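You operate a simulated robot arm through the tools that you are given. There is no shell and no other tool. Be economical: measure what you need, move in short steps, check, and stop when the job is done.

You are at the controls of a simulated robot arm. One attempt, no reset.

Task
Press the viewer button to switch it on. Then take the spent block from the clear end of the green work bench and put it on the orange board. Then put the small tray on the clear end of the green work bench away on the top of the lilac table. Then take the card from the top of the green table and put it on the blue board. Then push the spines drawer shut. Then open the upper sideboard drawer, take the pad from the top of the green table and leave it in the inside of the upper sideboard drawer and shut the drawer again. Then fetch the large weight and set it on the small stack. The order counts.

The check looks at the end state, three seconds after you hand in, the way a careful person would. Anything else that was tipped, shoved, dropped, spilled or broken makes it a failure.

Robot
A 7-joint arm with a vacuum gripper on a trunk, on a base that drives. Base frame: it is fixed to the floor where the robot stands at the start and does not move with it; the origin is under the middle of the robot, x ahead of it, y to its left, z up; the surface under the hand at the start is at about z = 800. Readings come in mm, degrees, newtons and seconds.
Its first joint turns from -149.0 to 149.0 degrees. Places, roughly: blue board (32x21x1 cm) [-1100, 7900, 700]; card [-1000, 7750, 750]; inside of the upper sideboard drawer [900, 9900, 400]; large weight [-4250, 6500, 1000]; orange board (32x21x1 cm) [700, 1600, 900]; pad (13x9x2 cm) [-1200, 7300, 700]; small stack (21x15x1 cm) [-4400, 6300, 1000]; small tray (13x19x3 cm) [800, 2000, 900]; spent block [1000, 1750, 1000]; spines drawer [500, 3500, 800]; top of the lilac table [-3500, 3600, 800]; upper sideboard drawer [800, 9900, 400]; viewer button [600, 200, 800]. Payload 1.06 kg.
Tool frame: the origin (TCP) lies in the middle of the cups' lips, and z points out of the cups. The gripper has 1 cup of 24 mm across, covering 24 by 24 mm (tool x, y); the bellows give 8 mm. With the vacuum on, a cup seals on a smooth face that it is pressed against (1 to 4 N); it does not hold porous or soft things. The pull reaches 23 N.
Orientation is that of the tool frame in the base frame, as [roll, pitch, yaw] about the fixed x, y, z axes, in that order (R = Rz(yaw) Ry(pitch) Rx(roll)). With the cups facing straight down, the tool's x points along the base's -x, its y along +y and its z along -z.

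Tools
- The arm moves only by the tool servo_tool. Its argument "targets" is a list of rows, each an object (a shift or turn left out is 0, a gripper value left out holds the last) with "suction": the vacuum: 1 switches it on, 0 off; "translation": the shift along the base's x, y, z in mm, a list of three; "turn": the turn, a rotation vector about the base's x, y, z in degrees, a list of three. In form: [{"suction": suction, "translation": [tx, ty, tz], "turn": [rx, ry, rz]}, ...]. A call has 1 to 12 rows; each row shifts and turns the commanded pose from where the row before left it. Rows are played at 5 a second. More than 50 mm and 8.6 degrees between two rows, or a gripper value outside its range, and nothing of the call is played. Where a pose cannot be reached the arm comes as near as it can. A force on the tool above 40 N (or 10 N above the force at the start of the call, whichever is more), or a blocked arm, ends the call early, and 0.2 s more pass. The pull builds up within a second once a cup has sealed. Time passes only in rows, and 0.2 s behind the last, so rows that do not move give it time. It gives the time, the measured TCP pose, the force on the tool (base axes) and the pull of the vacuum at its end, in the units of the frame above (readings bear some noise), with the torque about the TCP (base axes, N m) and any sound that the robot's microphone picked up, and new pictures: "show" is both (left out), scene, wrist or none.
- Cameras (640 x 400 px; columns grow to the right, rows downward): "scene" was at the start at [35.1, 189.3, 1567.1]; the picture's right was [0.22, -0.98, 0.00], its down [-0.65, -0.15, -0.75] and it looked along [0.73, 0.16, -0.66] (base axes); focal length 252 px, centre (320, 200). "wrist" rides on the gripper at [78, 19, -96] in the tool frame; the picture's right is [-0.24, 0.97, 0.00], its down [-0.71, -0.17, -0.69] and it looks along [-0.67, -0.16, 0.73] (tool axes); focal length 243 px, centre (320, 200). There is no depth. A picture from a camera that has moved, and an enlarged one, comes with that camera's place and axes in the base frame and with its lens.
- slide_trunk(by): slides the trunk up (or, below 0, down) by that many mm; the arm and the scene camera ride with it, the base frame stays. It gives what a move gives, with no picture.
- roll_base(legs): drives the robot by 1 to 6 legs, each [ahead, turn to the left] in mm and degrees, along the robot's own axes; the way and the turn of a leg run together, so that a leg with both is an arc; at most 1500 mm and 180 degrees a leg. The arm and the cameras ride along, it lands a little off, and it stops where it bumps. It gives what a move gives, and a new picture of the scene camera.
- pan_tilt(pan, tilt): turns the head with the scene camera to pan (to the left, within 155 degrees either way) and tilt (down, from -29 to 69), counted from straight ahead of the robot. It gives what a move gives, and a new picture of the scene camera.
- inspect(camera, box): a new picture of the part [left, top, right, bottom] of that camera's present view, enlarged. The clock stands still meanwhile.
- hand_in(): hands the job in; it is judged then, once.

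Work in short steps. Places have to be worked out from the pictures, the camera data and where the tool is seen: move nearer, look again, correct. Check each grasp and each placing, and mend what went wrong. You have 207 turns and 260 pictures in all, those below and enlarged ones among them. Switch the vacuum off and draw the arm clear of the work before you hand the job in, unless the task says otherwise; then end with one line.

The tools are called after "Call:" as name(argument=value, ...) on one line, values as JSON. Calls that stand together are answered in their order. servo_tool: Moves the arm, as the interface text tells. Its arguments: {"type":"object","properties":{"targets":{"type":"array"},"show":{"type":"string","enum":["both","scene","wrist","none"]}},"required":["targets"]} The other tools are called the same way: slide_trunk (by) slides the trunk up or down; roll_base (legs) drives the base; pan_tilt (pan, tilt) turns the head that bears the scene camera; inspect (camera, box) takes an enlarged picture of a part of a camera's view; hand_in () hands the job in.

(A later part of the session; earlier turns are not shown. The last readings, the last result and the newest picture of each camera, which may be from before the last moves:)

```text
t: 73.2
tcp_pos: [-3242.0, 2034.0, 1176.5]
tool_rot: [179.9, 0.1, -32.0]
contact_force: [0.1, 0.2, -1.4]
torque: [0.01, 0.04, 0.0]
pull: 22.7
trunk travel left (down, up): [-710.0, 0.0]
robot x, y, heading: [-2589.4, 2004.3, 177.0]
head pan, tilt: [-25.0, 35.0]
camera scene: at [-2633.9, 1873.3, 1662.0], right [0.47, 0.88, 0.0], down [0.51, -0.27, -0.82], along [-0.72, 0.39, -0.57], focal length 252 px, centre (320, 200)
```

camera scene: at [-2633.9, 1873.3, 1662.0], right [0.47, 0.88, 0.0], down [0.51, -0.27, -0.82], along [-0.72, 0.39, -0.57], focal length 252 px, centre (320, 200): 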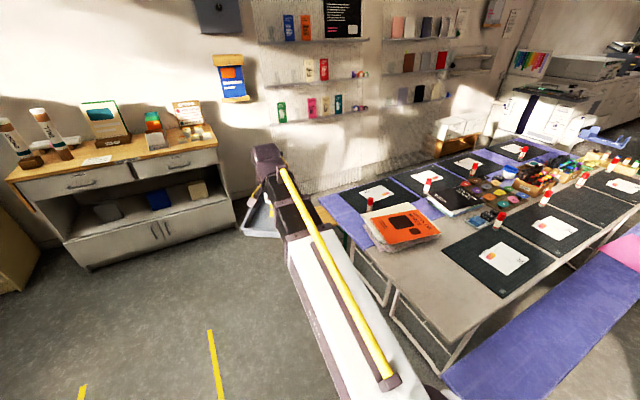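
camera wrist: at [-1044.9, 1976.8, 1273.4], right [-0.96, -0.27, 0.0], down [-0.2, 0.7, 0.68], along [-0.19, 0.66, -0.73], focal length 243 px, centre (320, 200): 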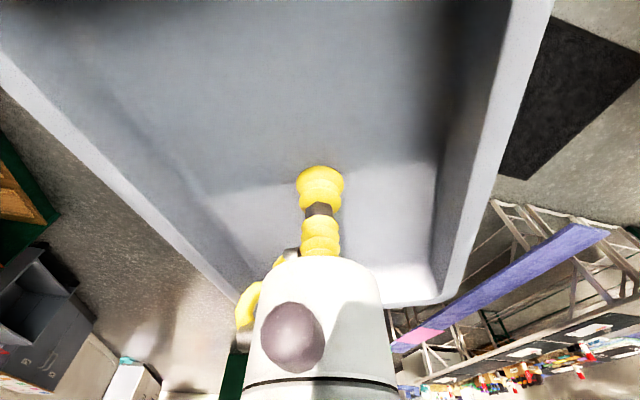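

I see a free lilac strip at the left end beside the first black mat. I enlarge.

Call:
inspect(camera="scene", box=[300, 130, 500, 270])

```text
2.86 times, centred on (400, 200) of scene
camera zoom: at [-2633.9, 1873.3, 1662.0], right [0.47, 0.88, 0.0], down [0.51, -0.27, -0.82], along [-0.72, 0.39, -0.57], focal length 719 px, centre (91, 200)
```

zoom: 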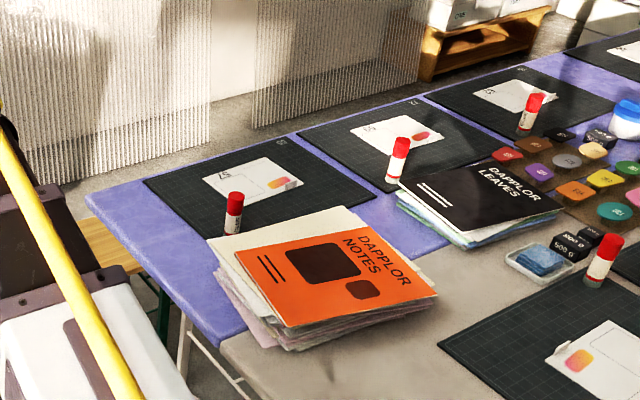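

The free lilac strip is roughly x −3800…−3540, y 2500…2650; the tray (130 wide) fits with its long axis along x. I drive on 430 mm.

Call:
roll_base(legs=[[430, 0]])

Call:
pan_tilt(pan=-42, tilt=45)

```text
t: 75.8
tcp_pos: [-3677.4, 2057.3, 1177.3]
tool_rot: [179.9, 0.0, -31.9]
contact_force: [0.4, -0.6, -1.9]
torque: [-0.01, 0.01, 0.0]
pull: 22.8
trunk travel left (down, up): [-710.0, 0.0]
robot x, y, heading: [-3028.4, 2027.2, 176.9]
head pan, tilt: [-25.0, 35.0]
camera scene: at [-3070.4, 1896.9, 1661.9], right [0.47, 0.88, 0.0], down [0.51, -0.27, -0.82], along [-0.72, 0.39, -0.57], focal length 252 px, centre (320, 200)
```

scene: 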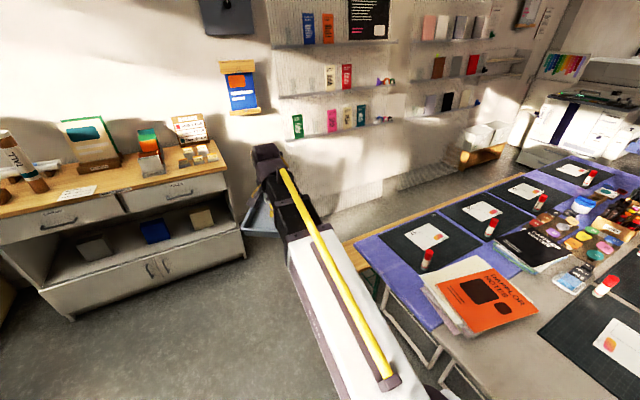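

```text
t: 76.6
tcp_pos: [-3677.8, 2057.7, 1176.6]
tool_rot: [180.0, 0.0, -31.9]
contact_force: [1.9, -0.3, -0.6]
torque: [-0.02, 0.02, 0.02]
pull: 23.4
trunk travel left (down, up): [-710.0, 0.0]
robot x, y, heading: [-3026.7, 2027.4, 176.7]
head pan, tilt: [-42.0, 45.0]
camera scene: at [-3049.9, 1913.0, 1647.2], right [0.71, 0.71, 0.0], down [0.5, -0.5, -0.71], along [-0.5, 0.5, -0.71], focal length 252 px, centre (320, 200)
```

scene: 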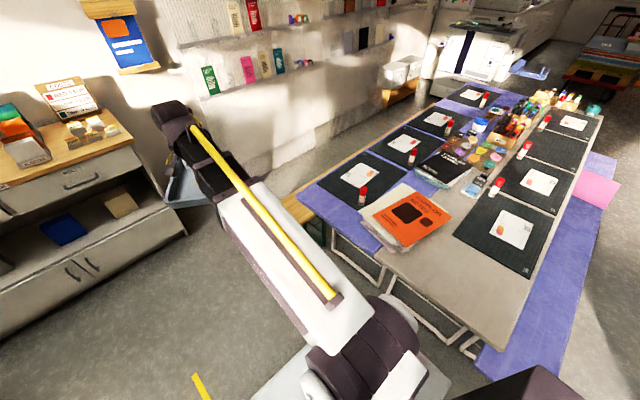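

Call:
inspect(camera="scene", box=[280, 90, 520, 270])

```text
2.22 times, centred on (400, 180) of scene
camera zoom: at [-3049.9, 1913.0, 1647.2], right [0.71, 0.71, 0.0], down [0.5, -0.5, -0.71], along [-0.5, 0.5, -0.71], focal length 559 px, centre (142, 244)
```

zoom: 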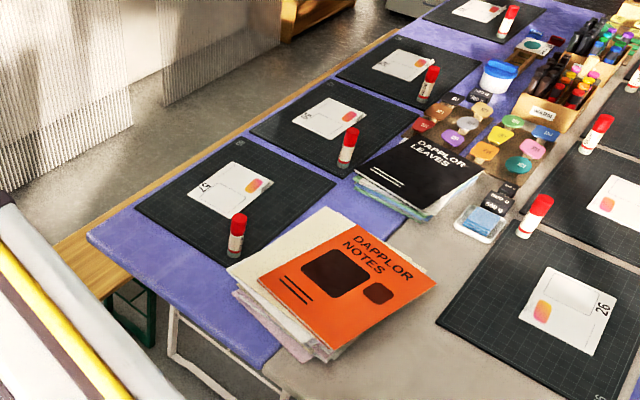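

Triangulated: table top z≈775, free strip x −3770…−3450, y 2460…2613. Target tray centre (−3640, 2537), tool yaw +3°. I move over it at height.

Call:
servo_tool(targets=[{"translation": [4, 48, 0], "turn": [0, 0, 3.5]}, {"translation": [4, 48, 0], "turn": [0, 0, 3.5]}, {"translation": [4, 48, 0], "turn": [0, 0, 3.5]}, {"translation": [4, 48, 0], "turn": [0, 0, 3.5]}, {"translation": [4, 48, 0], "turn": [0, 0, 3.5]}, {"translation": [4, 48, 0], "turn": [0, 0, 3.5]}, {"translation": [4, 48, 0], "turn": [0, 0, 3.5]}, {"translation": [4, 48, 0], "turn": [0, 0, 3.5]}, {"translation": [4, 48, 0], "turn": [0, 0, 3.5]}, {"translation": [2, 47, 0], "turn": [0, 0, 3.5]}, {}])

```text
t: 79.0
tcp_pos: [-3639.7, 2540.3, 1177.8]
tool_rot: [-180.0, 0.0, 3.1]
contact_force: [0.0, -0.1, -0.7]
torque: [-0.02, -0.02, -0.01]
pull: 22.8
trunk travel left (down, up): [-710.0, 0.0]
robot x, y, heading: [-3029.8, 2028.5, 177.1]
head pan, tilt: [-42.0, 45.0]
camera scene: at [-3049.8, 1913.3, 1647.2], right [0.71, 0.71, 0.0], down [0.5, -0.5, -0.71], along [-0.5, 0.5, -0.71], focal length 252 px, centre (320, 200)
camera wrist: at [-3560.7, 2526.4, 1273.6], right [-0.18, -0.98, 0.0], down [-0.72, 0.13, 0.69], along [-0.67, 0.12, -0.73], focal length 243 px, centre (320, 200)
```

scene: 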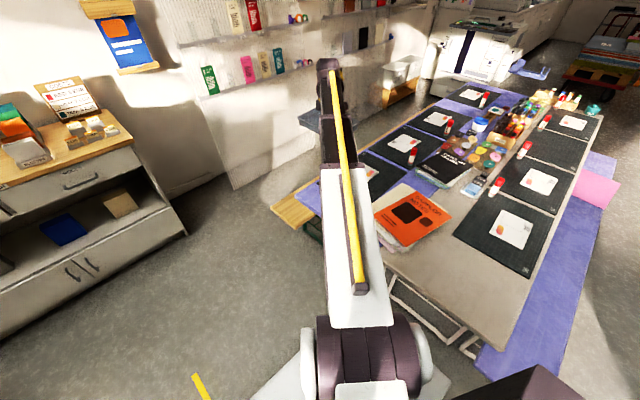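
wrist: 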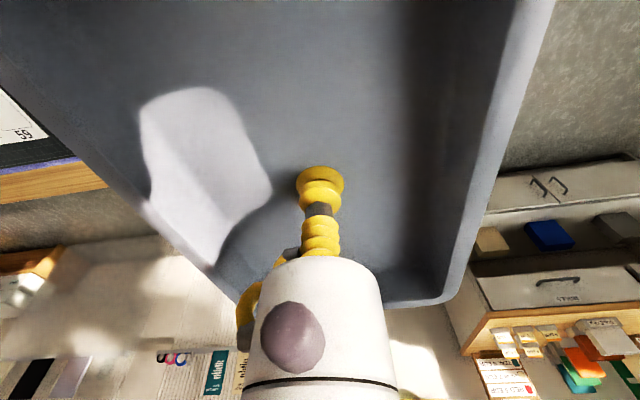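

Aligned. I lower toward the table and check with pictures at about 850.

Call:
servo_tool(targets=[{"translation": [0, -3, -45]}, {"translation": [0, 0, -48]}, {"translation": [0, 0, -48]}, {"translation": [0, 0, -48]}, {"translation": [0, 0, -48]}, {"translation": [0, 0, -48]}, {"translation": [0, 0, -40]}, {}])

Call:
inspect(camera="scene", box=[260, 130, 440, 250])

```text
t: 80.8
tcp_pos: [-3640.5, 2534.2, 850.5]
tool_rot: [179.9, -0.1, 3.1]
contact_force: [-0.2, -0.5, -1.6]
torque: [0.01, 0.06, -0.04]
pull: 23.1
trunk travel left (down, up): [-710.0, 0.0]
robot x, y, heading: [-3024.0, 2025.7, 177.2]
head pan, tilt: [-42.0, 45.0]
camera scene: at [-3049.9, 1913.3, 1647.2], right [0.71, 0.71, 0.0], down [0.5, -0.5, -0.71], along [-0.5, 0.5, -0.71], focal length 252 px, centre (320, 200)
camera wrist: at [-3562.0, 2520.1, 947.9], right [-0.18, -0.98, 0.0], down [-0.72, 0.13, 0.69], along [-0.67, 0.13, -0.73], focal length 243 px, centre (320, 200)
```

scene: 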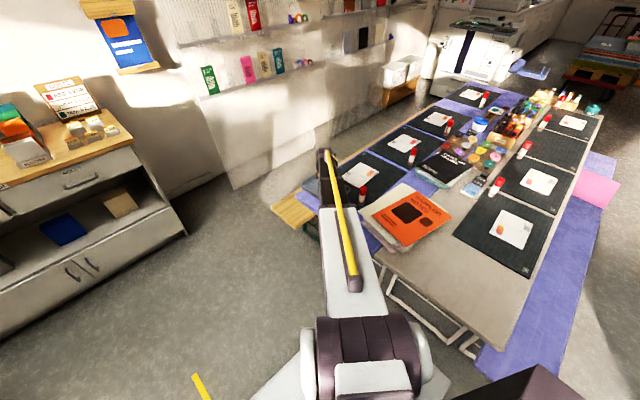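
wrist: 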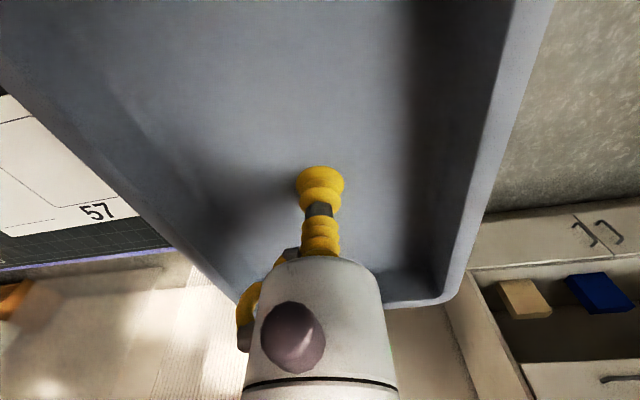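

```text
3.33 times, centred on (350, 190) of scene
camera zoom: at [-3049.9, 1913.3, 1647.2], right [0.71, 0.71, 0.0], down [0.5, -0.5, -0.71], along [-0.5, 0.5, -0.71], focal length 839 px, centre (220, 233)
```

zoom: 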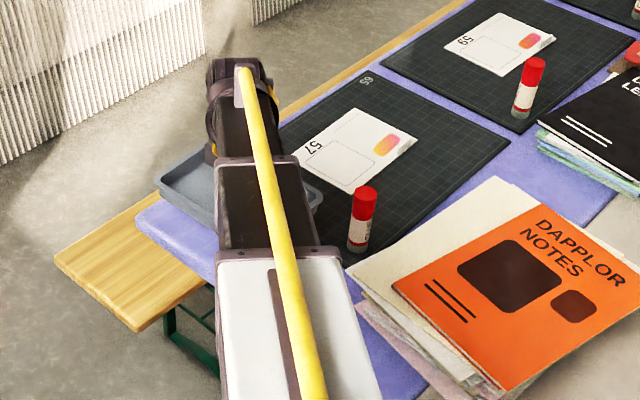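

It looks aligned left of the mat. I lower further with small steps.

Call:
servo_tool(targets=[{"translation": [0, 2, -40]}, {"translation": [0, 0, -10]}, {"translation": [0, 0, -5]}, {}])

Call:
inspect(camera="scene", box=[260, 130, 440, 250])

```text
t: 81.8
tcp_pos: [-3638.9, 2536.2, 795.8]
tool_rot: [-180.0, 0.0, 3.0]
contact_force: [-0.9, 0.2, -2.4]
torque: [-0.02, 0.03, -0.01]
pull: 23.0
trunk travel left (down, up): [-710.0, 0.0]
robot x, y, heading: [-3026.1, 2029.0, 176.8]
head pan, tilt: [-42.0, 45.0]
camera scene: at [-3049.9, 1913.2, 1647.1], right [0.71, 0.71, 0.0], down [0.5, -0.5, -0.71], along [-0.5, 0.5, -0.71], focal length 252 px, centre (320, 200)
camera wrist: at [-3559.8, 2521.7, 893.1], right [-0.18, -0.98, 0.0], down [-0.72, 0.13, 0.69], along [-0.67, 0.13, -0.73], focal length 243 px, centre (320, 200)
```

scene: 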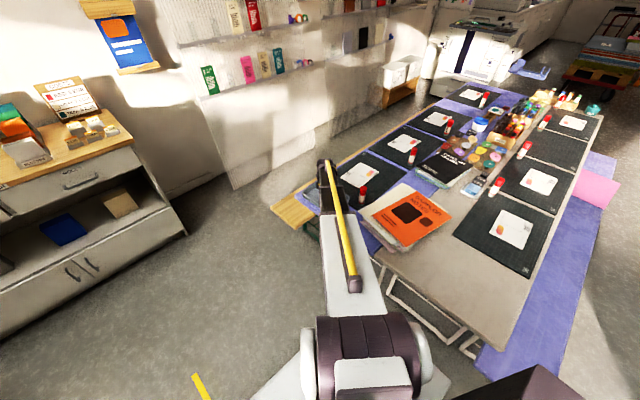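
wrist: 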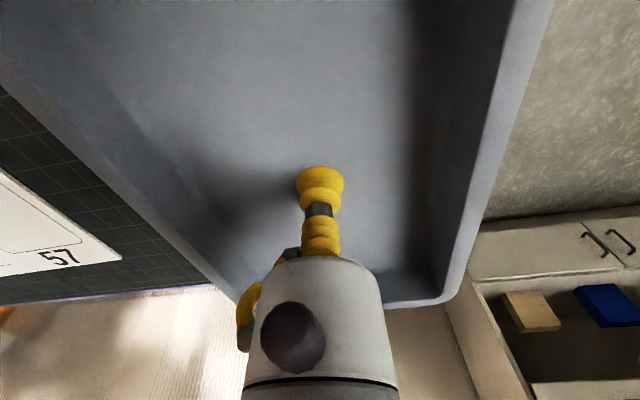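

```text
3.33 times, centred on (350, 190) of scene
camera zoom: at [-3049.9, 1913.2, 1647.1], right [0.71, 0.71, 0.0], down [0.5, -0.5, -0.71], along [-0.5, 0.5, -0.71], focal length 839 px, centre (220, 233)
```

zoom: 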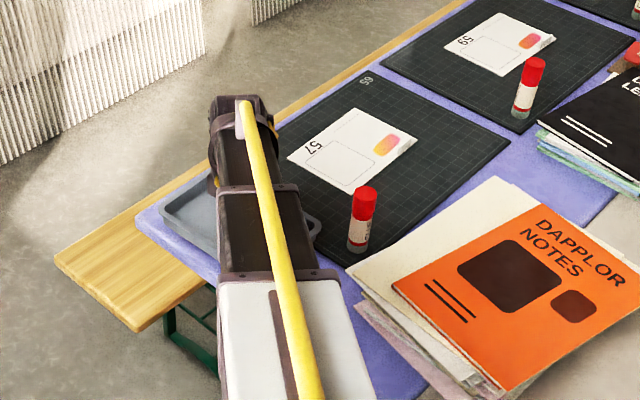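

The tray fits centrally between mat edge and table edge. I lower to contact.

Call:
servo_tool(targets=[{"translation": [0, 0, -4]}, {"translation": [0, 0, -3]}, {"translation": [0, 0, -3]}, {}], show="none")

```text
t: 82.8
tcp_pos: [-3638.2, 2535.6, 786.3]
tool_rot: [-180.0, 0.0, 3.2]
contact_force: [-1.3, 0.0, -0.8]
torque: [-0.01, 0.04, 0.0]
pull: 22.8
trunk travel left (down, up): [-710.0, 0.0]
robot x, y, heading: [-3027.4, 2026.1, 177.2]
head pan, tilt: [-42.0, 45.0]
```

Call:
servo_tool(targets=[{"translation": [0, 0, -3]}, {"translation": [0, 0, -3]}, {}], show="none")

```text
t: 83.6
tcp_pos: [-3639.7, 2536.8, 780.0]
tool_rot: [180.0, 0.0, 3.1]
contact_force: [-0.1, -0.3, -1.8]
torque: [0.0, -0.01, 0.0]
pull: 22.9
trunk travel left (down, up): [-710.0, 0.0]
robot x, y, heading: [-3022.8, 2024.8, 176.8]
head pan, tilt: [-42.0, 45.0]
```

Call:
servo_tool(targets=[{"translation": [0, 0, -3]}, {"translation": [0, 0, -3]}, {}], show="wrist")

```text
t: 84.4
tcp_pos: [-3640.3, 2536.1, 775.2]
tool_rot: [179.9, -0.1, 3.1]
contact_force: [0.7, -0.2, -1.9]
torque: [0.05, -0.02, -0.01]
pull: 22.6
trunk travel left (down, up): [-710.0, 0.0]
robot x, y, heading: [-3026.5, 2024.6, 176.6]
head pan, tilt: [-42.0, 45.0]
camera wrist: at [-3561.1, 2521.2, 871.3], right [-0.18, -0.98, 0.0], down [-0.72, 0.13, 0.69], along [-0.67, 0.13, -0.73], focal length 243 px, centre (320, 200)
```

wrist: 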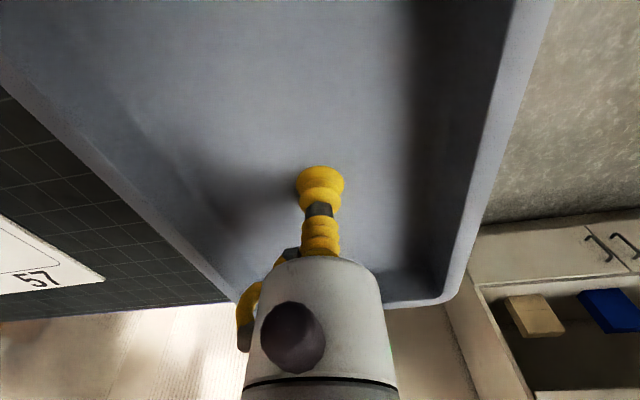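

No contact yet, so the table is lower (~750–765). I check the tray's fit in the scene zoom.

Call:
inspect(camera="scene", box=[280, 150, 376, 210])

```text
6.67 times, centred on (328, 180) of scene
camera zoom: at [-3049.9, 1913.2, 1647.1], right [0.71, 0.71, 0.0], down [0.5, -0.5, -0.71], along [-0.5, 0.5, -0.71], focal length 1678 px, centre (267, 333)
```

zoom: 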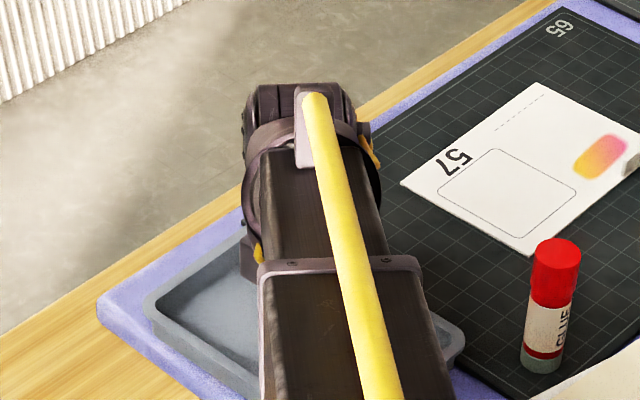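

Still balanced margins; I shift 4 mm inward and continue down.

Call:
servo_tool(targets=[{"translation": [0, 4, -4]}, {"translation": [0, 0, -4]}, {"translation": [0, 0, -3]}, {}], show="none")

```text
t: 85.4
tcp_pos: [-3639.2, 2539.7, 764.6]
tool_rot: [-179.9, 0.0, 3.1]
contact_force: [-0.6, -0.3, 7.4]
torque: [-0.03, -0.01, 0.01]
pull: 23.2
trunk travel left (down, up): [-710.0, 0.0]
robot x, y, heading: [-3026.7, 2027.1, 176.8]
head pan, tilt: [-42.0, 45.0]
```

Contact at 7 N. I check the tray's position before releasing.

Call:
inspect(camera="scene", box=[280, 150, 376, 210])

```text
6.67 times, centred on (328, 180) of scene
camera zoom: at [-3049.2, 1912.6, 1647.2], right [0.71, 0.71, 0.0], down [0.5, -0.5, -0.71], along [-0.5, 0.5, -0.71], focal length 1678 px, centre (267, 333)
```

zoom: 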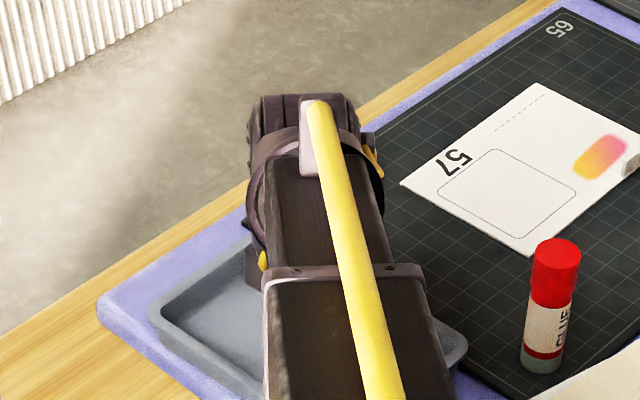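

Tray sits on lilac, beside the mat with margins. I release and rise.

Call:
servo_tool(targets=[{"translation": [0, 0, 1], "suction": 0}, {}, {}, {}, {"translation": [0, 0, 10]}, {"translation": [0, 0, 40]}, {"translation": [0, 0, 50]}, {"translation": [0, 0, 50]}, {"translation": [0, 0, 50]}, {"translation": [0, 0, 50]}, {"translation": [0, 0, 50]}, {}], show="wrist")

Call:
inspect(camera="scene", box=[260, 130, 440, 250])

```text
t: 88.0
tcp_pos: [-3639.9, 2541.3, 1064.8]
tool_rot: [180.0, 0.1, 3.1]
contact_force: [-0.9, -0.5, 0.2]
torque: [0.03, 0.01, 0.0]
pull: 0.1
trunk travel left (down, up): [-710.0, 0.0]
robot x, y, heading: [-3026.5, 2027.1, 176.8]
head pan, tilt: [-42.0, 45.0]
camera wrist: at [-3563.0, 2526.2, 1161.1], right [-0.18, -0.98, 0.0], down [-0.72, 0.13, 0.69], along [-0.67, 0.13, -0.73], focal length 243 px, centre (320, 200)
```

wrist: 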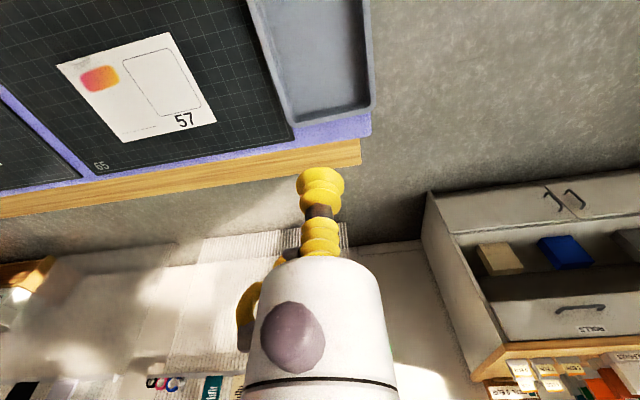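

```text
3.33 times, centred on (350, 190) of scene
camera zoom: at [-3049.7, 1913.1, 1647.1], right [0.71, 0.71, 0.0], down [0.5, -0.5, -0.71], along [-0.5, 0.5, -0.71], focal length 839 px, centre (220, 233)
```

zoom: 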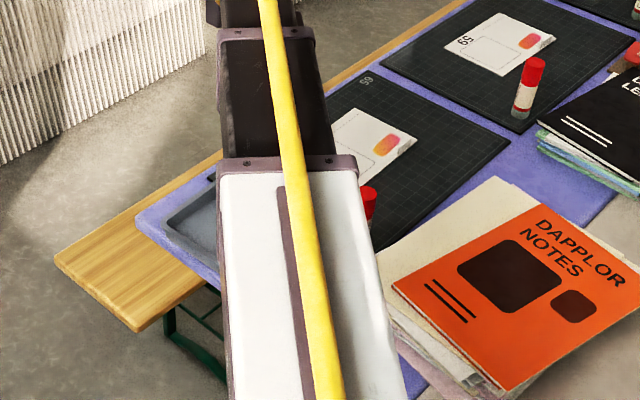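

Call:
inspect(camera="wrist", box=[240, 0, 400, 150])

```text
2.67 times, centred on (320, 75) of wrist
camera zoom: at [-3563.0, 2526.2, 1161.1], right [-0.18, -0.98, 0.0], down [-0.72, 0.13, 0.69], along [-0.67, 0.13, -0.73], focal length 647 px, centre (320, 533)
```

zoom: 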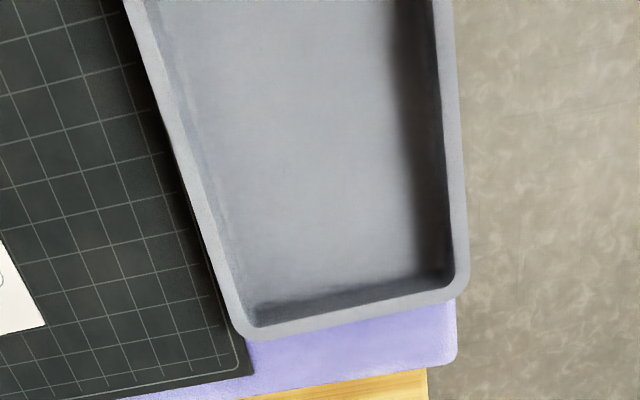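

Tray is on the lilac top. I bring the arm back in front of the robot, then reverse out of the corridor.

Call:
servo_tool(targets=[{"translation": [-4, -48, 10], "turn": [0, 0, -3.5]}, {"translation": [-4, -48, 10], "turn": [0, 0, -3.5]}, {"translation": [-4, -48, 10], "turn": [0, 0, -3.5]}, {"translation": [-4, -48, 10], "turn": [0, 0, -3.5]}, {"translation": [-4, -48, 10], "turn": [0, 0, -3.5]}, {"translation": [-4, -48, 10], "turn": [0, 0, -3.5]}, {"translation": [-4, -48, 10], "turn": [0, 0, -3.5]}, {"translation": [-4, -48, 10], "turn": [0, 0, -3.5]}, {"translation": [-4, -48, 10], "turn": [0, 0, -3.5]}, {"translation": [-2, -47, 10], "turn": [0, 0, -3.5]}, {}], show="none")

Call:
inspect(camera="scene", box=[260, 130, 440, 250])

Call:
roll_base(legs=[[-1500, 0], [-100, 0], [0, -93]])

Call:
pan_tilt(pan=0, tilt=15)

```text
t: 90.4
tcp_pos: [-3676.6, 2059.4, 1168.1]
tool_rot: [-180.0, 0.1, -32.0]
contact_force: [-0.5, 0.4, 0.0]
torque: [0.03, -0.05, 0.01]
pull: 0.0
trunk travel left (down, up): [-710.0, 0.0]
robot x, y, heading: [-3025.2, 2023.7, 177.1]
head pan, tilt: [-42.0, 45.0]
```

```text
3.33 times, centred on (350, 190) of scene
camera zoom: at [-3049.8, 1912.8, 1647.1], right [0.71, 0.71, 0.0], down [0.5, -0.5, -0.71], along [-0.5, 0.5, -0.71], focal length 839 px, centre (220, 233)
```

zoom: 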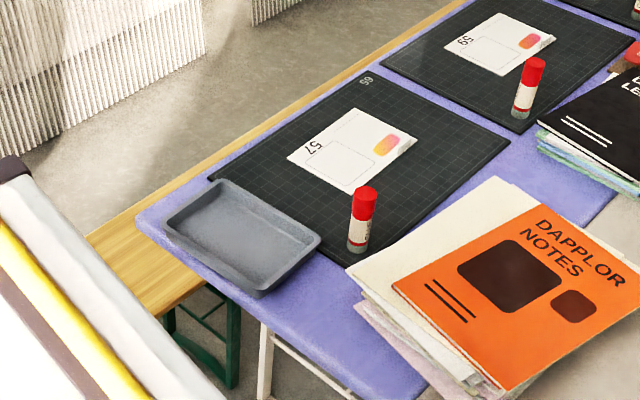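

```text
t: 102.4
tcp_pos: [-1402.5, 2602.8, 1166.9]
tool_rot: [-179.9, 0.0, -122.6]
contact_force: [0.2, -0.6, -0.2]
torque: [-0.02, 0.0, -0.03]
pull: 0.0
trunk travel left (down, up): [-710.0, 0.0]
robot x, y, heading: [-1445.9, 1951.8, 86.3]
head pan, tilt: [-42.0, 45.0]
camera scene: at [-1560.9, 1977.2, 1647.1], right [0.7, -0.72, 0.0], down [-0.51, -0.49, -0.71], along [0.51, 0.49, -0.71], focal length 252 px, centre (320, 200)
```

scene: 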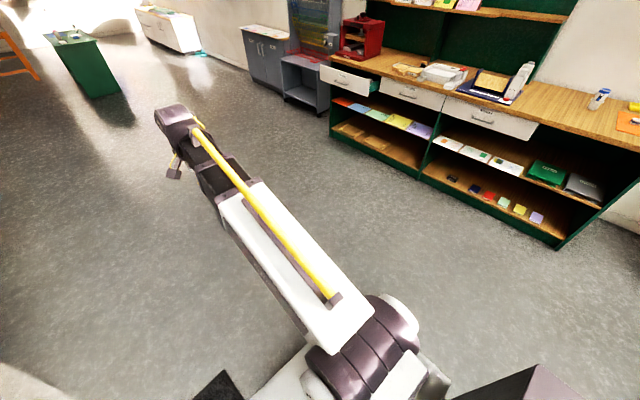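

```text
t: 103.5
tcp_pos: [-1402.3, 2603.1, 1167.1]
tool_rot: [180.0, 0.0, -122.7]
contact_force: [0.5, 0.2, 0.4]
torque: [-0.01, 0.03, 0.04]
pull: 0.1
trunk travel left (down, up): [-710.0, 0.0]
robot x, y, heading: [-1444.8, 1952.1, 86.0]
head pan, tilt: [0.0, 15.0]
camera scene: at [-1613.1, 2013.7, 1693.9], right [1.0, -0.07, 0.0], down [-0.02, -0.26, -0.97], along [0.06, 0.96, -0.26], focal length 252 px, centre (320, 200)
```

scene: 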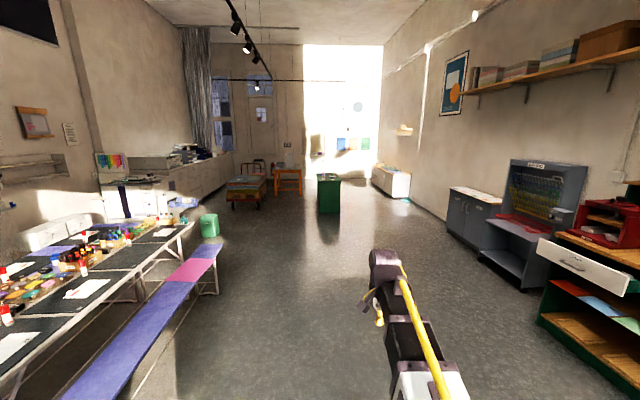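

Tray is placed properly. The way north is clear; the green table is straight ahead. I drive 4 m.

Call:
roll_base(legs=[[1500, 0], [1500, 0], [1000, 0]])

Call:
pan_tilt(pan=5, tilt=30)

```text
t: 122.8
tcp_pos: [-1158.5, 6606.2, 1167.8]
tool_rot: [-180.0, 0.0, -121.9]
contact_force: [1.2, 0.1, -0.3]
torque: [0.0, 0.0, 0.03]
pull: 0.1
trunk travel left (down, up): [-710.0, 0.0]
robot x, y, heading: [-1194.3, 5955.6, 87.0]
head pan, tilt: [0.0, 15.0]
camera scene: at [-1362.0, 6013.5, 1693.9], right [1.0, -0.06, 0.0], down [-0.01, -0.26, -0.97], along [0.05, 0.96, -0.26], focal length 252 px, centre (320, 200)
```

scene: 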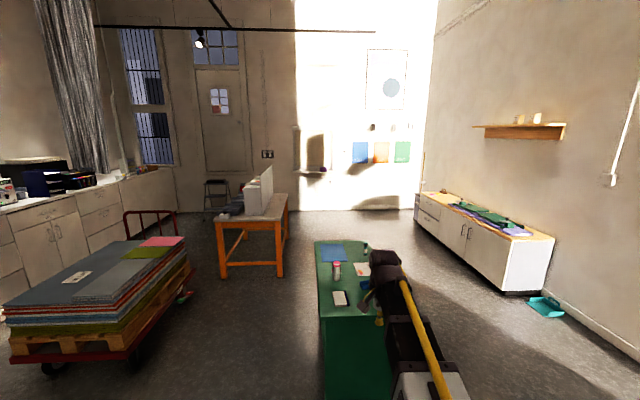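

```text
t: 123.6
tcp_pos: [-1159.4, 6605.5, 1167.5]
tool_rot: [-179.9, 0.0, -122.0]
contact_force: [-1.2, -0.4, -0.4]
torque: [0.0, -0.01, 0.02]
pull: 0.1
trunk travel left (down, up): [-710.0, 0.0]
robot x, y, heading: [-1192.6, 5953.3, 86.8]
head pan, tilt: [5.0, 30.0]
camera scene: at [-1370.0, 6010.5, 1669.8], right [1.0, 0.03, 0.0], down [0.02, -0.5, -0.87], along [-0.03, 0.87, -0.5], focal length 252 px, centre (320, 200)
```

scene: 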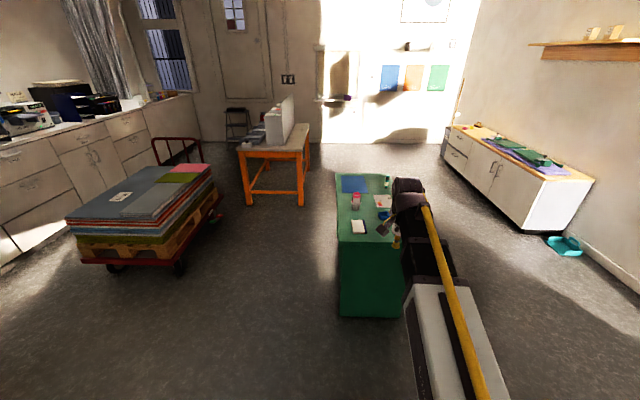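

Call:
inspect(camera="scene", box=[310, 160, 450, 250])

```text
4.44 times, centred on (380, 205) of scene
camera zoom: at [-1370.0, 6010.5, 1669.8], right [1.0, 0.03, 0.0], down [0.02, -0.5, -0.87], along [-0.03, 0.87, -0.5], focal length 1119 px, centre (53, 178)
```

zoom: 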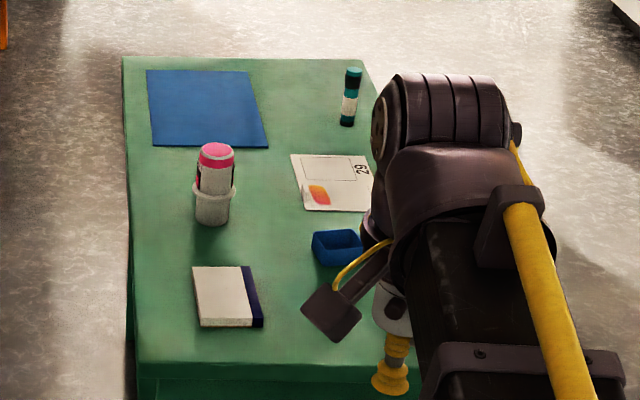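

The green table spans x≈−1295…−790, y≈7170…8150, z≈715; card "29" near (−950,7670), blue board near (−1135,7950). I drive round to its east side and face it.

Call:
roll_base(legs=[[0, -35], [1330, 0], [0, 38], [760, 0], [0, 90]])

Call:
pan_tilt(pan=0, tilt=48)

```text
t: 141.1
tcp_pos: [-1025.5, 7768.2, 1167.7]
tool_rot: [-180.0, 0.0, -30.5]
contact_force: [-0.6, 0.3, -0.1]
torque: [-0.03, 0.0, 0.0]
pull: 0.0
trunk travel left (down, up): [-710.0, 0.0]
robot x, y, heading: [-376.1, 7753.3, 178.3]
head pan, tilt: [5.0, 30.0]
camera scene: at [-426.1, 7574.9, 1669.7], right [-0.06, 1.0, 0.0], down [0.5, 0.03, -0.87], along [-0.86, -0.05, -0.5], focal length 252 px, centre (320, 200)
```

scene: 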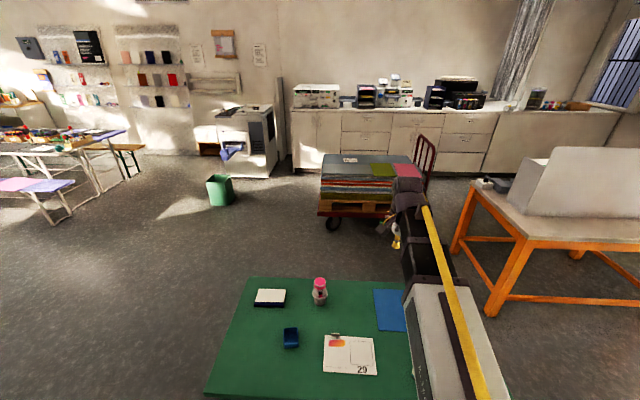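

```text
t: 141.9
tcp_pos: [-1024.9, 7769.1, 1167.3]
tool_rot: [179.9, 0.0, -30.4]
contact_force: [0.0, 0.4, -0.8]
torque: [0.02, 0.02, -0.06]
pull: 0.2
trunk travel left (down, up): [-710.0, 0.0]
robot x, y, heading: [-375.0, 7752.7, 178.2]
head pan, tilt: [0.0, 48.0]
camera scene: at [-414.6, 7582.6, 1643.0], right [0.03, 1.0, 0.0], down [0.74, -0.02, -0.67], along [-0.67, 0.02, -0.74], focal length 252 px, centre (320, 200)
```

scene: 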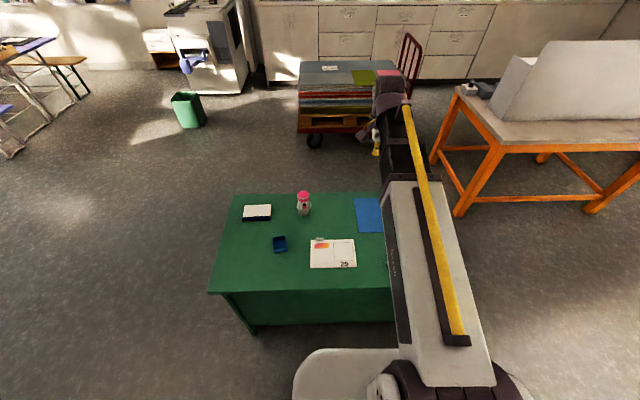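

Card centre ≈(−947,7653). The table is lower, so I lower the trunk 150 mm and move the tool over the card to look with the wrist camera.

Call:
slide_trunk(by=-150)

Call:
servo_tool(targets=[{"translation": [12, -30, 0], "turn": [0, 0, 3.5]}, {"translation": [12, -30, 0], "turn": [0, 0, 3.5]}, {"translation": [12, -30, 0], "turn": [0, 0, 3.5]}, {"translation": [0, 0, -40]}, {"translation": [0, 0, -40]}, {}])

```text
t: 143.7
tcp_pos: [-1025.2, 7769.1, 1016.5]
tool_rot: [180.0, 0.0, -30.4]
contact_force: [-0.2, 0.2, -0.1]
torque: [0.02, 0.0, 0.02]
pull: 0.0
trunk travel left (down, up): [-560.0, 150.0]
robot x, y, heading: [-377.6, 7748.2, 178.3]
head pan, tilt: [0.0, 48.0]
```

```text
t: 145.1
tcp_pos: [-990.9, 7676.6, 934.8]
tool_rot: [-180.0, 0.1, -20.0]
contact_force: [-0.3, 0.1, 0.4]
torque: [0.01, 0.0, -0.03]
pull: 0.1
trunk travel left (down, up): [-560.0, 150.0]
robot x, y, heading: [-373.7, 7750.6, 178.4]
head pan, tilt: [0.0, 48.0]
camera scene: at [-414.7, 7582.6, 1492.9], right [0.03, 1.0, 0.0], down [0.74, -0.02, -0.67], along [-0.67, 0.02, -0.74], focal length 252 px, centre (320, 200)
camera wrist: at [-923.2, 7632.4, 1032.8], right [-0.55, -0.83, 0.0], down [-0.61, 0.4, 0.69], along [-0.57, 0.38, -0.73], focal length 243 px, centre (320, 200)
```

scene: 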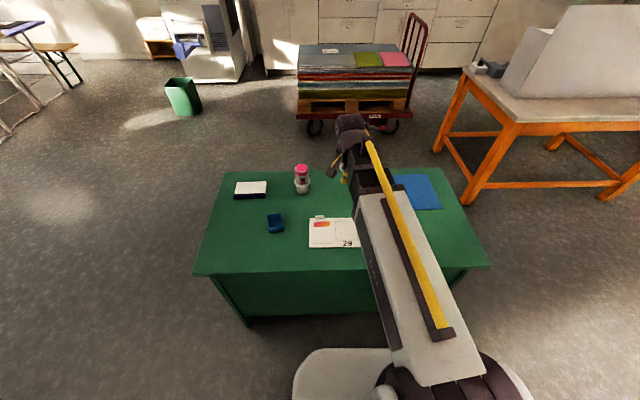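
wrist: 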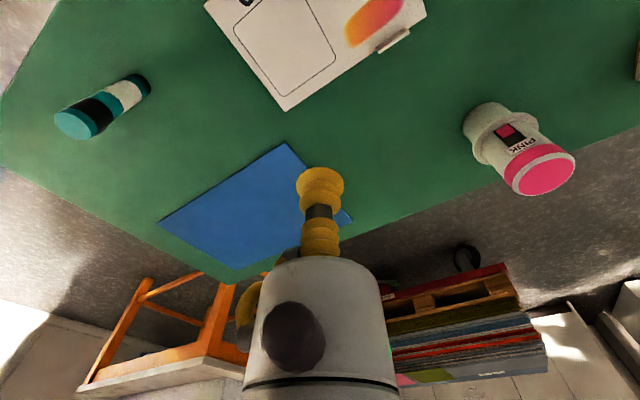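

Call:
inspect(camera="scene", box=[200, 160, 460, 280])

Call:
inspect(camera="wrist", box=[120, 0, 440, 200])

```text
2.46 times, centred on (330, 220) of scene
camera zoom: at [-414.7, 7582.6, 1492.9], right [0.03, 1.0, 0.0], down [0.74, -0.02, -0.67], along [-0.67, 0.02, -0.74], focal length 620 px, centre (295, 151)
```

zoom: 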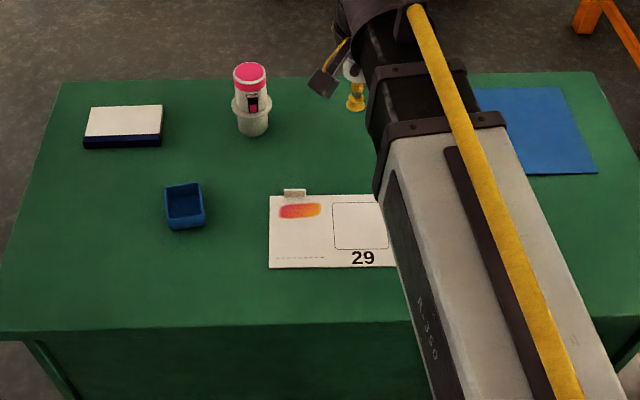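

```text
2.00 times, centred on (280, 100) of wrist
camera zoom: at [-923.2, 7632.4, 1032.8], right [-0.55, -0.83, 0.0], down [-0.61, 0.4, 0.69], along [-0.57, 0.38, -0.73], focal length 485 px, centre (400, 400)
```

zoom: 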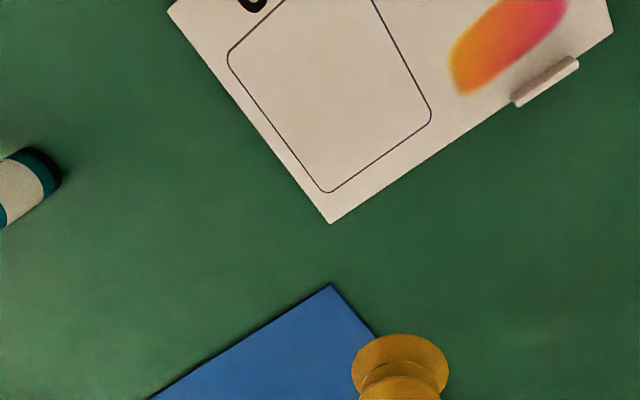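

Card spans x −1010…−880, y 7562…7740; centre ≈(−942,7651), z≈740. I move over it and down to 800.

Call:
servo_tool(targets=[{"translation": [25, -13, -40]}, {"translation": [24, -13, -40]}, {"translation": [0, 0, -45]}, {}])

```text
t: 146.1
tcp_pos: [-940.0, 7650.0, 813.8]
tool_rot: [180.0, 0.0, -20.0]
contact_force: [-0.4, -0.2, -0.4]
torque: [-0.02, 0.01, 0.01]
pull: 0.0
trunk travel left (down, up): [-560.0, 150.0]
robot x, y, heading: [-378.1, 7751.2, 178.4]
head pan, tilt: [0.0, 48.0]
camera scene: at [-414.7, 7582.5, 1492.9], right [0.03, 1.0, 0.0], down [0.74, -0.02, -0.67], along [-0.67, 0.02, -0.74], focal length 252 px, centre (320, 200)
camera wrist: at [-873.8, 7606.4, 910.8], right [-0.55, -0.83, 0.0], down [-0.61, 0.4, 0.69], along [-0.57, 0.38, -0.73], focal length 243 px, centre (320, 200)
```

scene: 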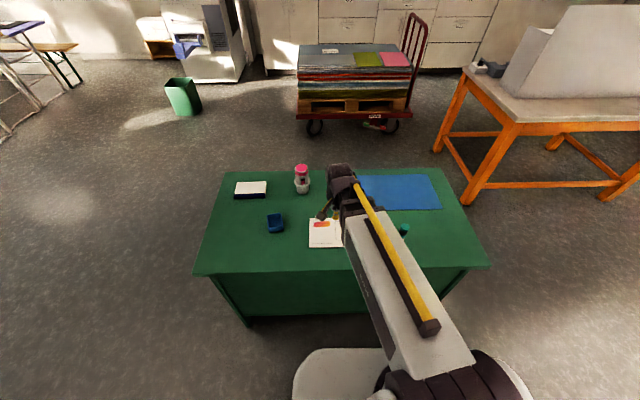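
wrist: 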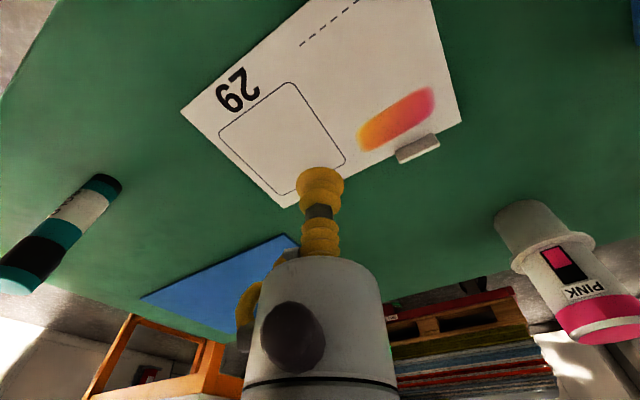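

Centre checks out. I descend with vacuum on in small steps.

Call:
servo_tool(targets=[{"translation": [0, 0, -40], "suction": 1}, {"translation": [0, 0, -15]}, {"translation": [0, 0, -6]}, {"translation": [0, 0, -5]}, {"translation": [0, 0, -4]}, {}], show="none")

```text
t: 147.5
tcp_pos: [-940.5, 7652.3, 741.0]
tool_rot: [-180.0, 0.1, -20.0]
contact_force: [0.3, 0.4, 0.1]
torque: [0.02, -0.02, -0.02]
pull: 0.1
trunk travel left (down, up): [-560.0, 150.0]
robot x, y, heading: [-374.2, 7750.6, 178.2]
head pan, tilt: [0.0, 48.0]
```

Call:
servo_tool(targets=[{"translation": [0, 0, -4]}, {"translation": [0, 0, -4]}, {"translation": [0, 0, -3]}, {"translation": [0, 0, -3]}, {}], show="wrist")

```text
t: 148.7
tcp_pos: [-939.9, 7652.4, 728.2]
tool_rot: [180.0, 0.0, -20.0]
contact_force: [-0.2, 0.7, 0.7]
torque: [0.02, 0.02, -0.02]
pull: 0.0
trunk travel left (down, up): [-560.0, 150.0]
robot x, y, heading: [-375.4, 7753.6, 178.4]
head pan, tilt: [0.0, 48.0]
camera wrist: at [-873.7, 7608.2, 825.7], right [-0.55, -0.83, 0.0], down [-0.61, 0.4, 0.69], along [-0.57, 0.38, -0.73], focal length 243 px, centre (320, 200)
```

wrist: 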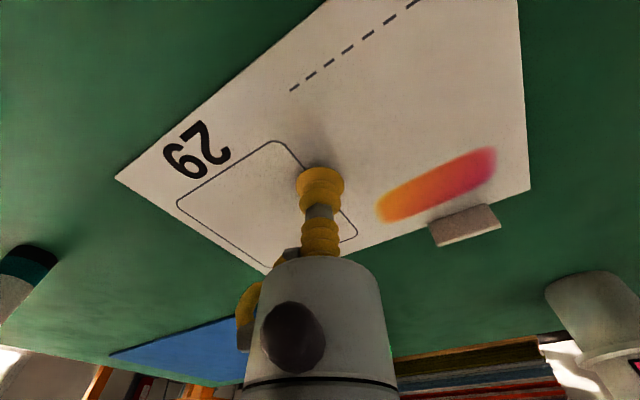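

Call:
servo_tool(targets=[{"translation": [0, 0, -3]}, {"translation": [0, 0, -3]}, {"translation": [0, 0, -2]}, {}, {}], show="none")

```text
t: 149.9
tcp_pos: [-940.1, 7651.4, 721.2]
tool_rot: [-180.0, 0.0, -19.9]
contact_force: [0.9, -0.3, 11.8]
torque: [0.04, 0.0, 0.03]
pull: 22.8
trunk travel left (down, up): [-560.0, 150.0]
robot x, y, heading: [-375.6, 7750.7, 178.0]
head pan, tilt: [0.0, 48.0]
```

Sealed on the card (z≈721). Board centre ≈(−1147,7945). I lift to 880 and carry over.

Call:
servo_tool(targets=[{"translation": [0, 0, 10]}, {"translation": [0, 0, 30]}, {"translation": [0, 0, 40]}, {"translation": [0, 0, 40]}, {"translation": [0, 0, 40]}, {"translation": [-26, 37, 0]}, {"translation": [-26, 37, 0]}, {"translation": [-26, 37, 0]}, {"translation": [-26, 37, 0]}, {"translation": [-26, 37, 0]}, {"translation": [-26, 37, 0]}, {}])

```text
t: 152.5
tcp_pos: [-1097.1, 7875.2, 879.1]
tool_rot: [180.0, -0.1, -19.9]
contact_force: [0.6, -0.8, -0.3]
torque: [-0.03, -0.01, 0.02]
pull: 22.6
trunk travel left (down, up): [-560.0, 150.0]
robot x, y, heading: [-376.4, 7750.7, 178.3]
head pan, tilt: [0.0, 48.0]
camera scene: at [-414.7, 7582.8, 1493.0], right [0.03, 1.0, 0.0], down [0.74, -0.02, -0.67], along [-0.67, 0.02, -0.74], focal length 252 px, centre (320, 200)
camera wrist: at [-1031.4, 7831.3, 977.1], right [-0.55, -0.83, 0.0], down [-0.61, 0.4, 0.69], along [-0.57, 0.38, -0.73], focal length 243 px, centre (320, 200)
```

scene: 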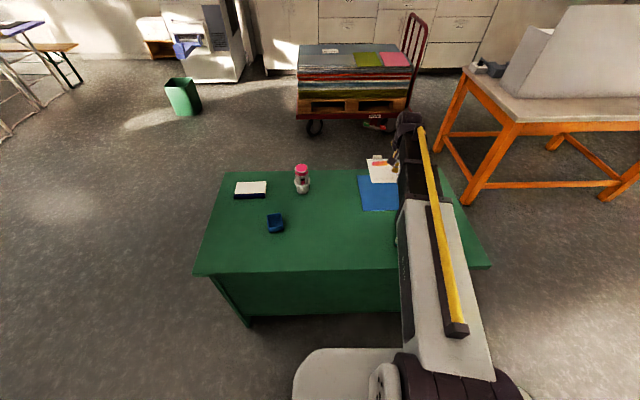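
wrist: 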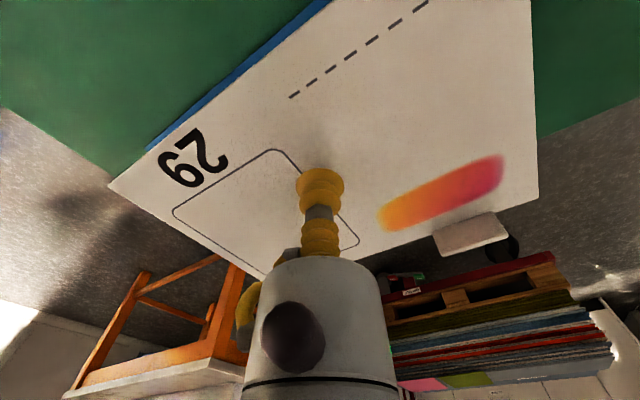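

I finish the shift to the board centre and lower.

Call:
servo_tool(targets=[{"translation": [-25, 35, 0]}, {"translation": [-25, 35, 0]}, {"translation": [0, 0, -45]}, {"translation": [0, 0, -45]}, {"translation": [0, 0, -30]}, {"translation": [0, 0, -15]}, {}])

```text
t: 154.1
tcp_pos: [-1145.5, 7945.2, 744.6]
tool_rot: [180.0, 0.0, -19.8]
contact_force: [-0.7, 0.3, -0.3]
torque: [0.05, -0.03, -0.01]
pull: 22.6
trunk travel left (down, up): [-560.0, 150.0]
robot x, y, heading: [-372.6, 7751.9, 178.5]
head pan, tilt: [0.0, 48.0]
camera scene: at [-414.6, 7582.6, 1492.9], right [0.03, 1.0, 0.0], down [0.74, -0.02, -0.67], along [-0.67, 0.02, -0.74], focal length 252 px, centre (320, 200)
camera wrist: at [-1079.5, 7900.9, 841.5], right [-0.55, -0.83, 0.0], down [-0.61, 0.4, 0.69], along [-0.57, 0.38, -0.73], focal length 243 px, centre (320, 200)
```

scene: 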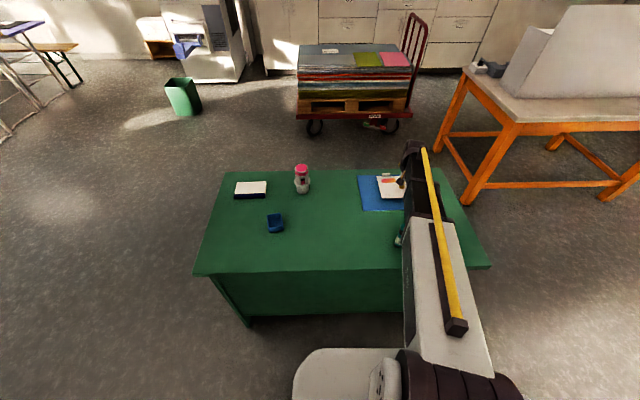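
wrist: 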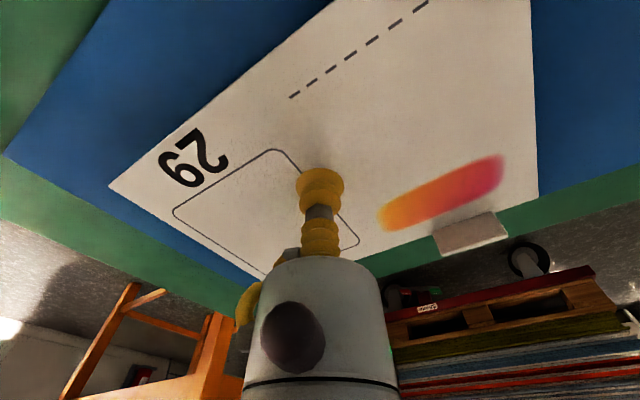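

Card over the board, slightly toward its back edge; I shift 8 mm to +x and lower to contact.

Call:
servo_tool(targets=[{"translation": [8, 0, -8]}, {"translation": [0, 0, -5]}, {"translation": [0, 0, -4]}, {"translation": [0, 0, -3]}, {}], show="wrist")

```text
t: 155.3
tcp_pos: [-1137.9, 7945.0, 725.1]
tool_rot: [-180.0, 0.1, -20.0]
contact_force: [0.3, 0.4, 1.9]
torque: [0.01, -0.04, -0.02]
pull: 22.9
trunk travel left (down, up): [-560.0, 150.0]
robot x, y, heading: [-374.0, 7751.9, 178.2]
head pan, tilt: [0.0, 48.0]
camera wrist: at [-1071.4, 7900.6, 823.0], right [-0.55, -0.83, 0.0], down [-0.61, 0.4, 0.69], along [-0.57, 0.38, -0.73], focal length 243 px, centre (320, 200)
```

wrist: 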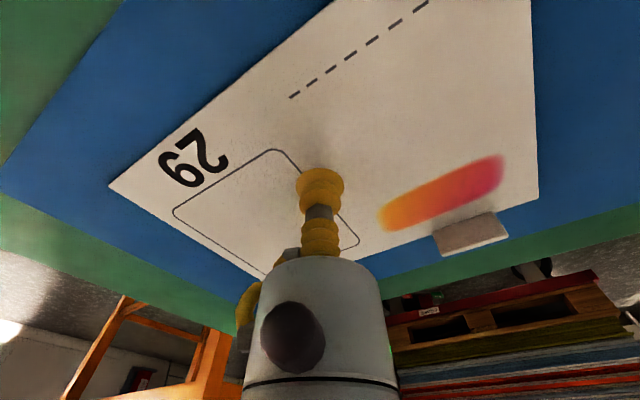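

Light contact. One more small press, then release and rise.

Call:
servo_tool(targets=[{"translation": [0, 0, -2]}, {"suction": 0}, {}, {}, {}, {"translation": [0, 0, 10]}, {"translation": [0, 0, 40]}, {"translation": [0, 0, 50]}, {"translation": [0, 0, 50]}, {"translation": [0, 0, 50]}, {}])

```text
t: 157.7
tcp_pos: [-1136.5, 7944.6, 922.4]
tool_rot: [-180.0, -0.1, -20.0]
contact_force: [-0.3, -0.2, -0.9]
torque: [0.01, -0.01, -0.01]
pull: 0.0
trunk travel left (down, up): [-560.0, 150.0]
robot x, y, heading: [-375.9, 7752.9, 178.4]
head pan, tilt: [0.0, 48.0]
camera scene: at [-414.4, 7582.6, 1492.9], right [0.03, 1.0, 0.0], down [0.74, -0.02, -0.67], along [-0.67, 0.02, -0.74], focal length 252 px, centre (320, 200)
camera wrist: at [-1070.9, 7900.4, 1019.5], right [-0.55, -0.83, 0.0], down [-0.61, 0.4, 0.68], along [-0.57, 0.38, -0.73], focal length 243 px, centre (320, 200)
```

scene: 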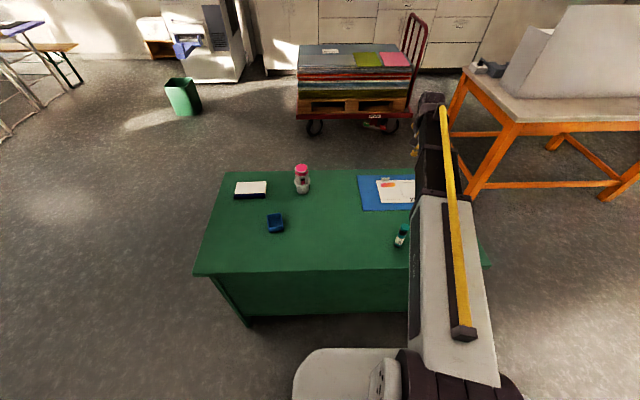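
wrist: 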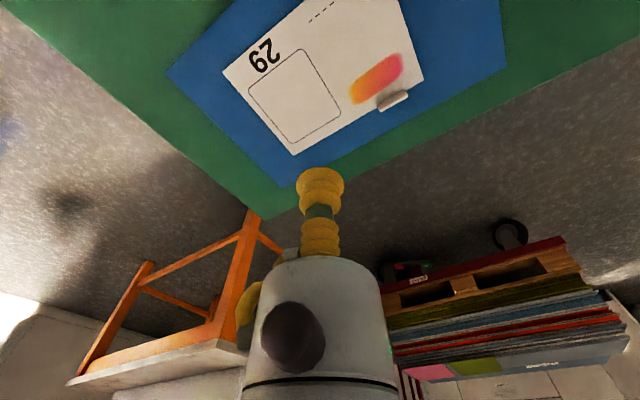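

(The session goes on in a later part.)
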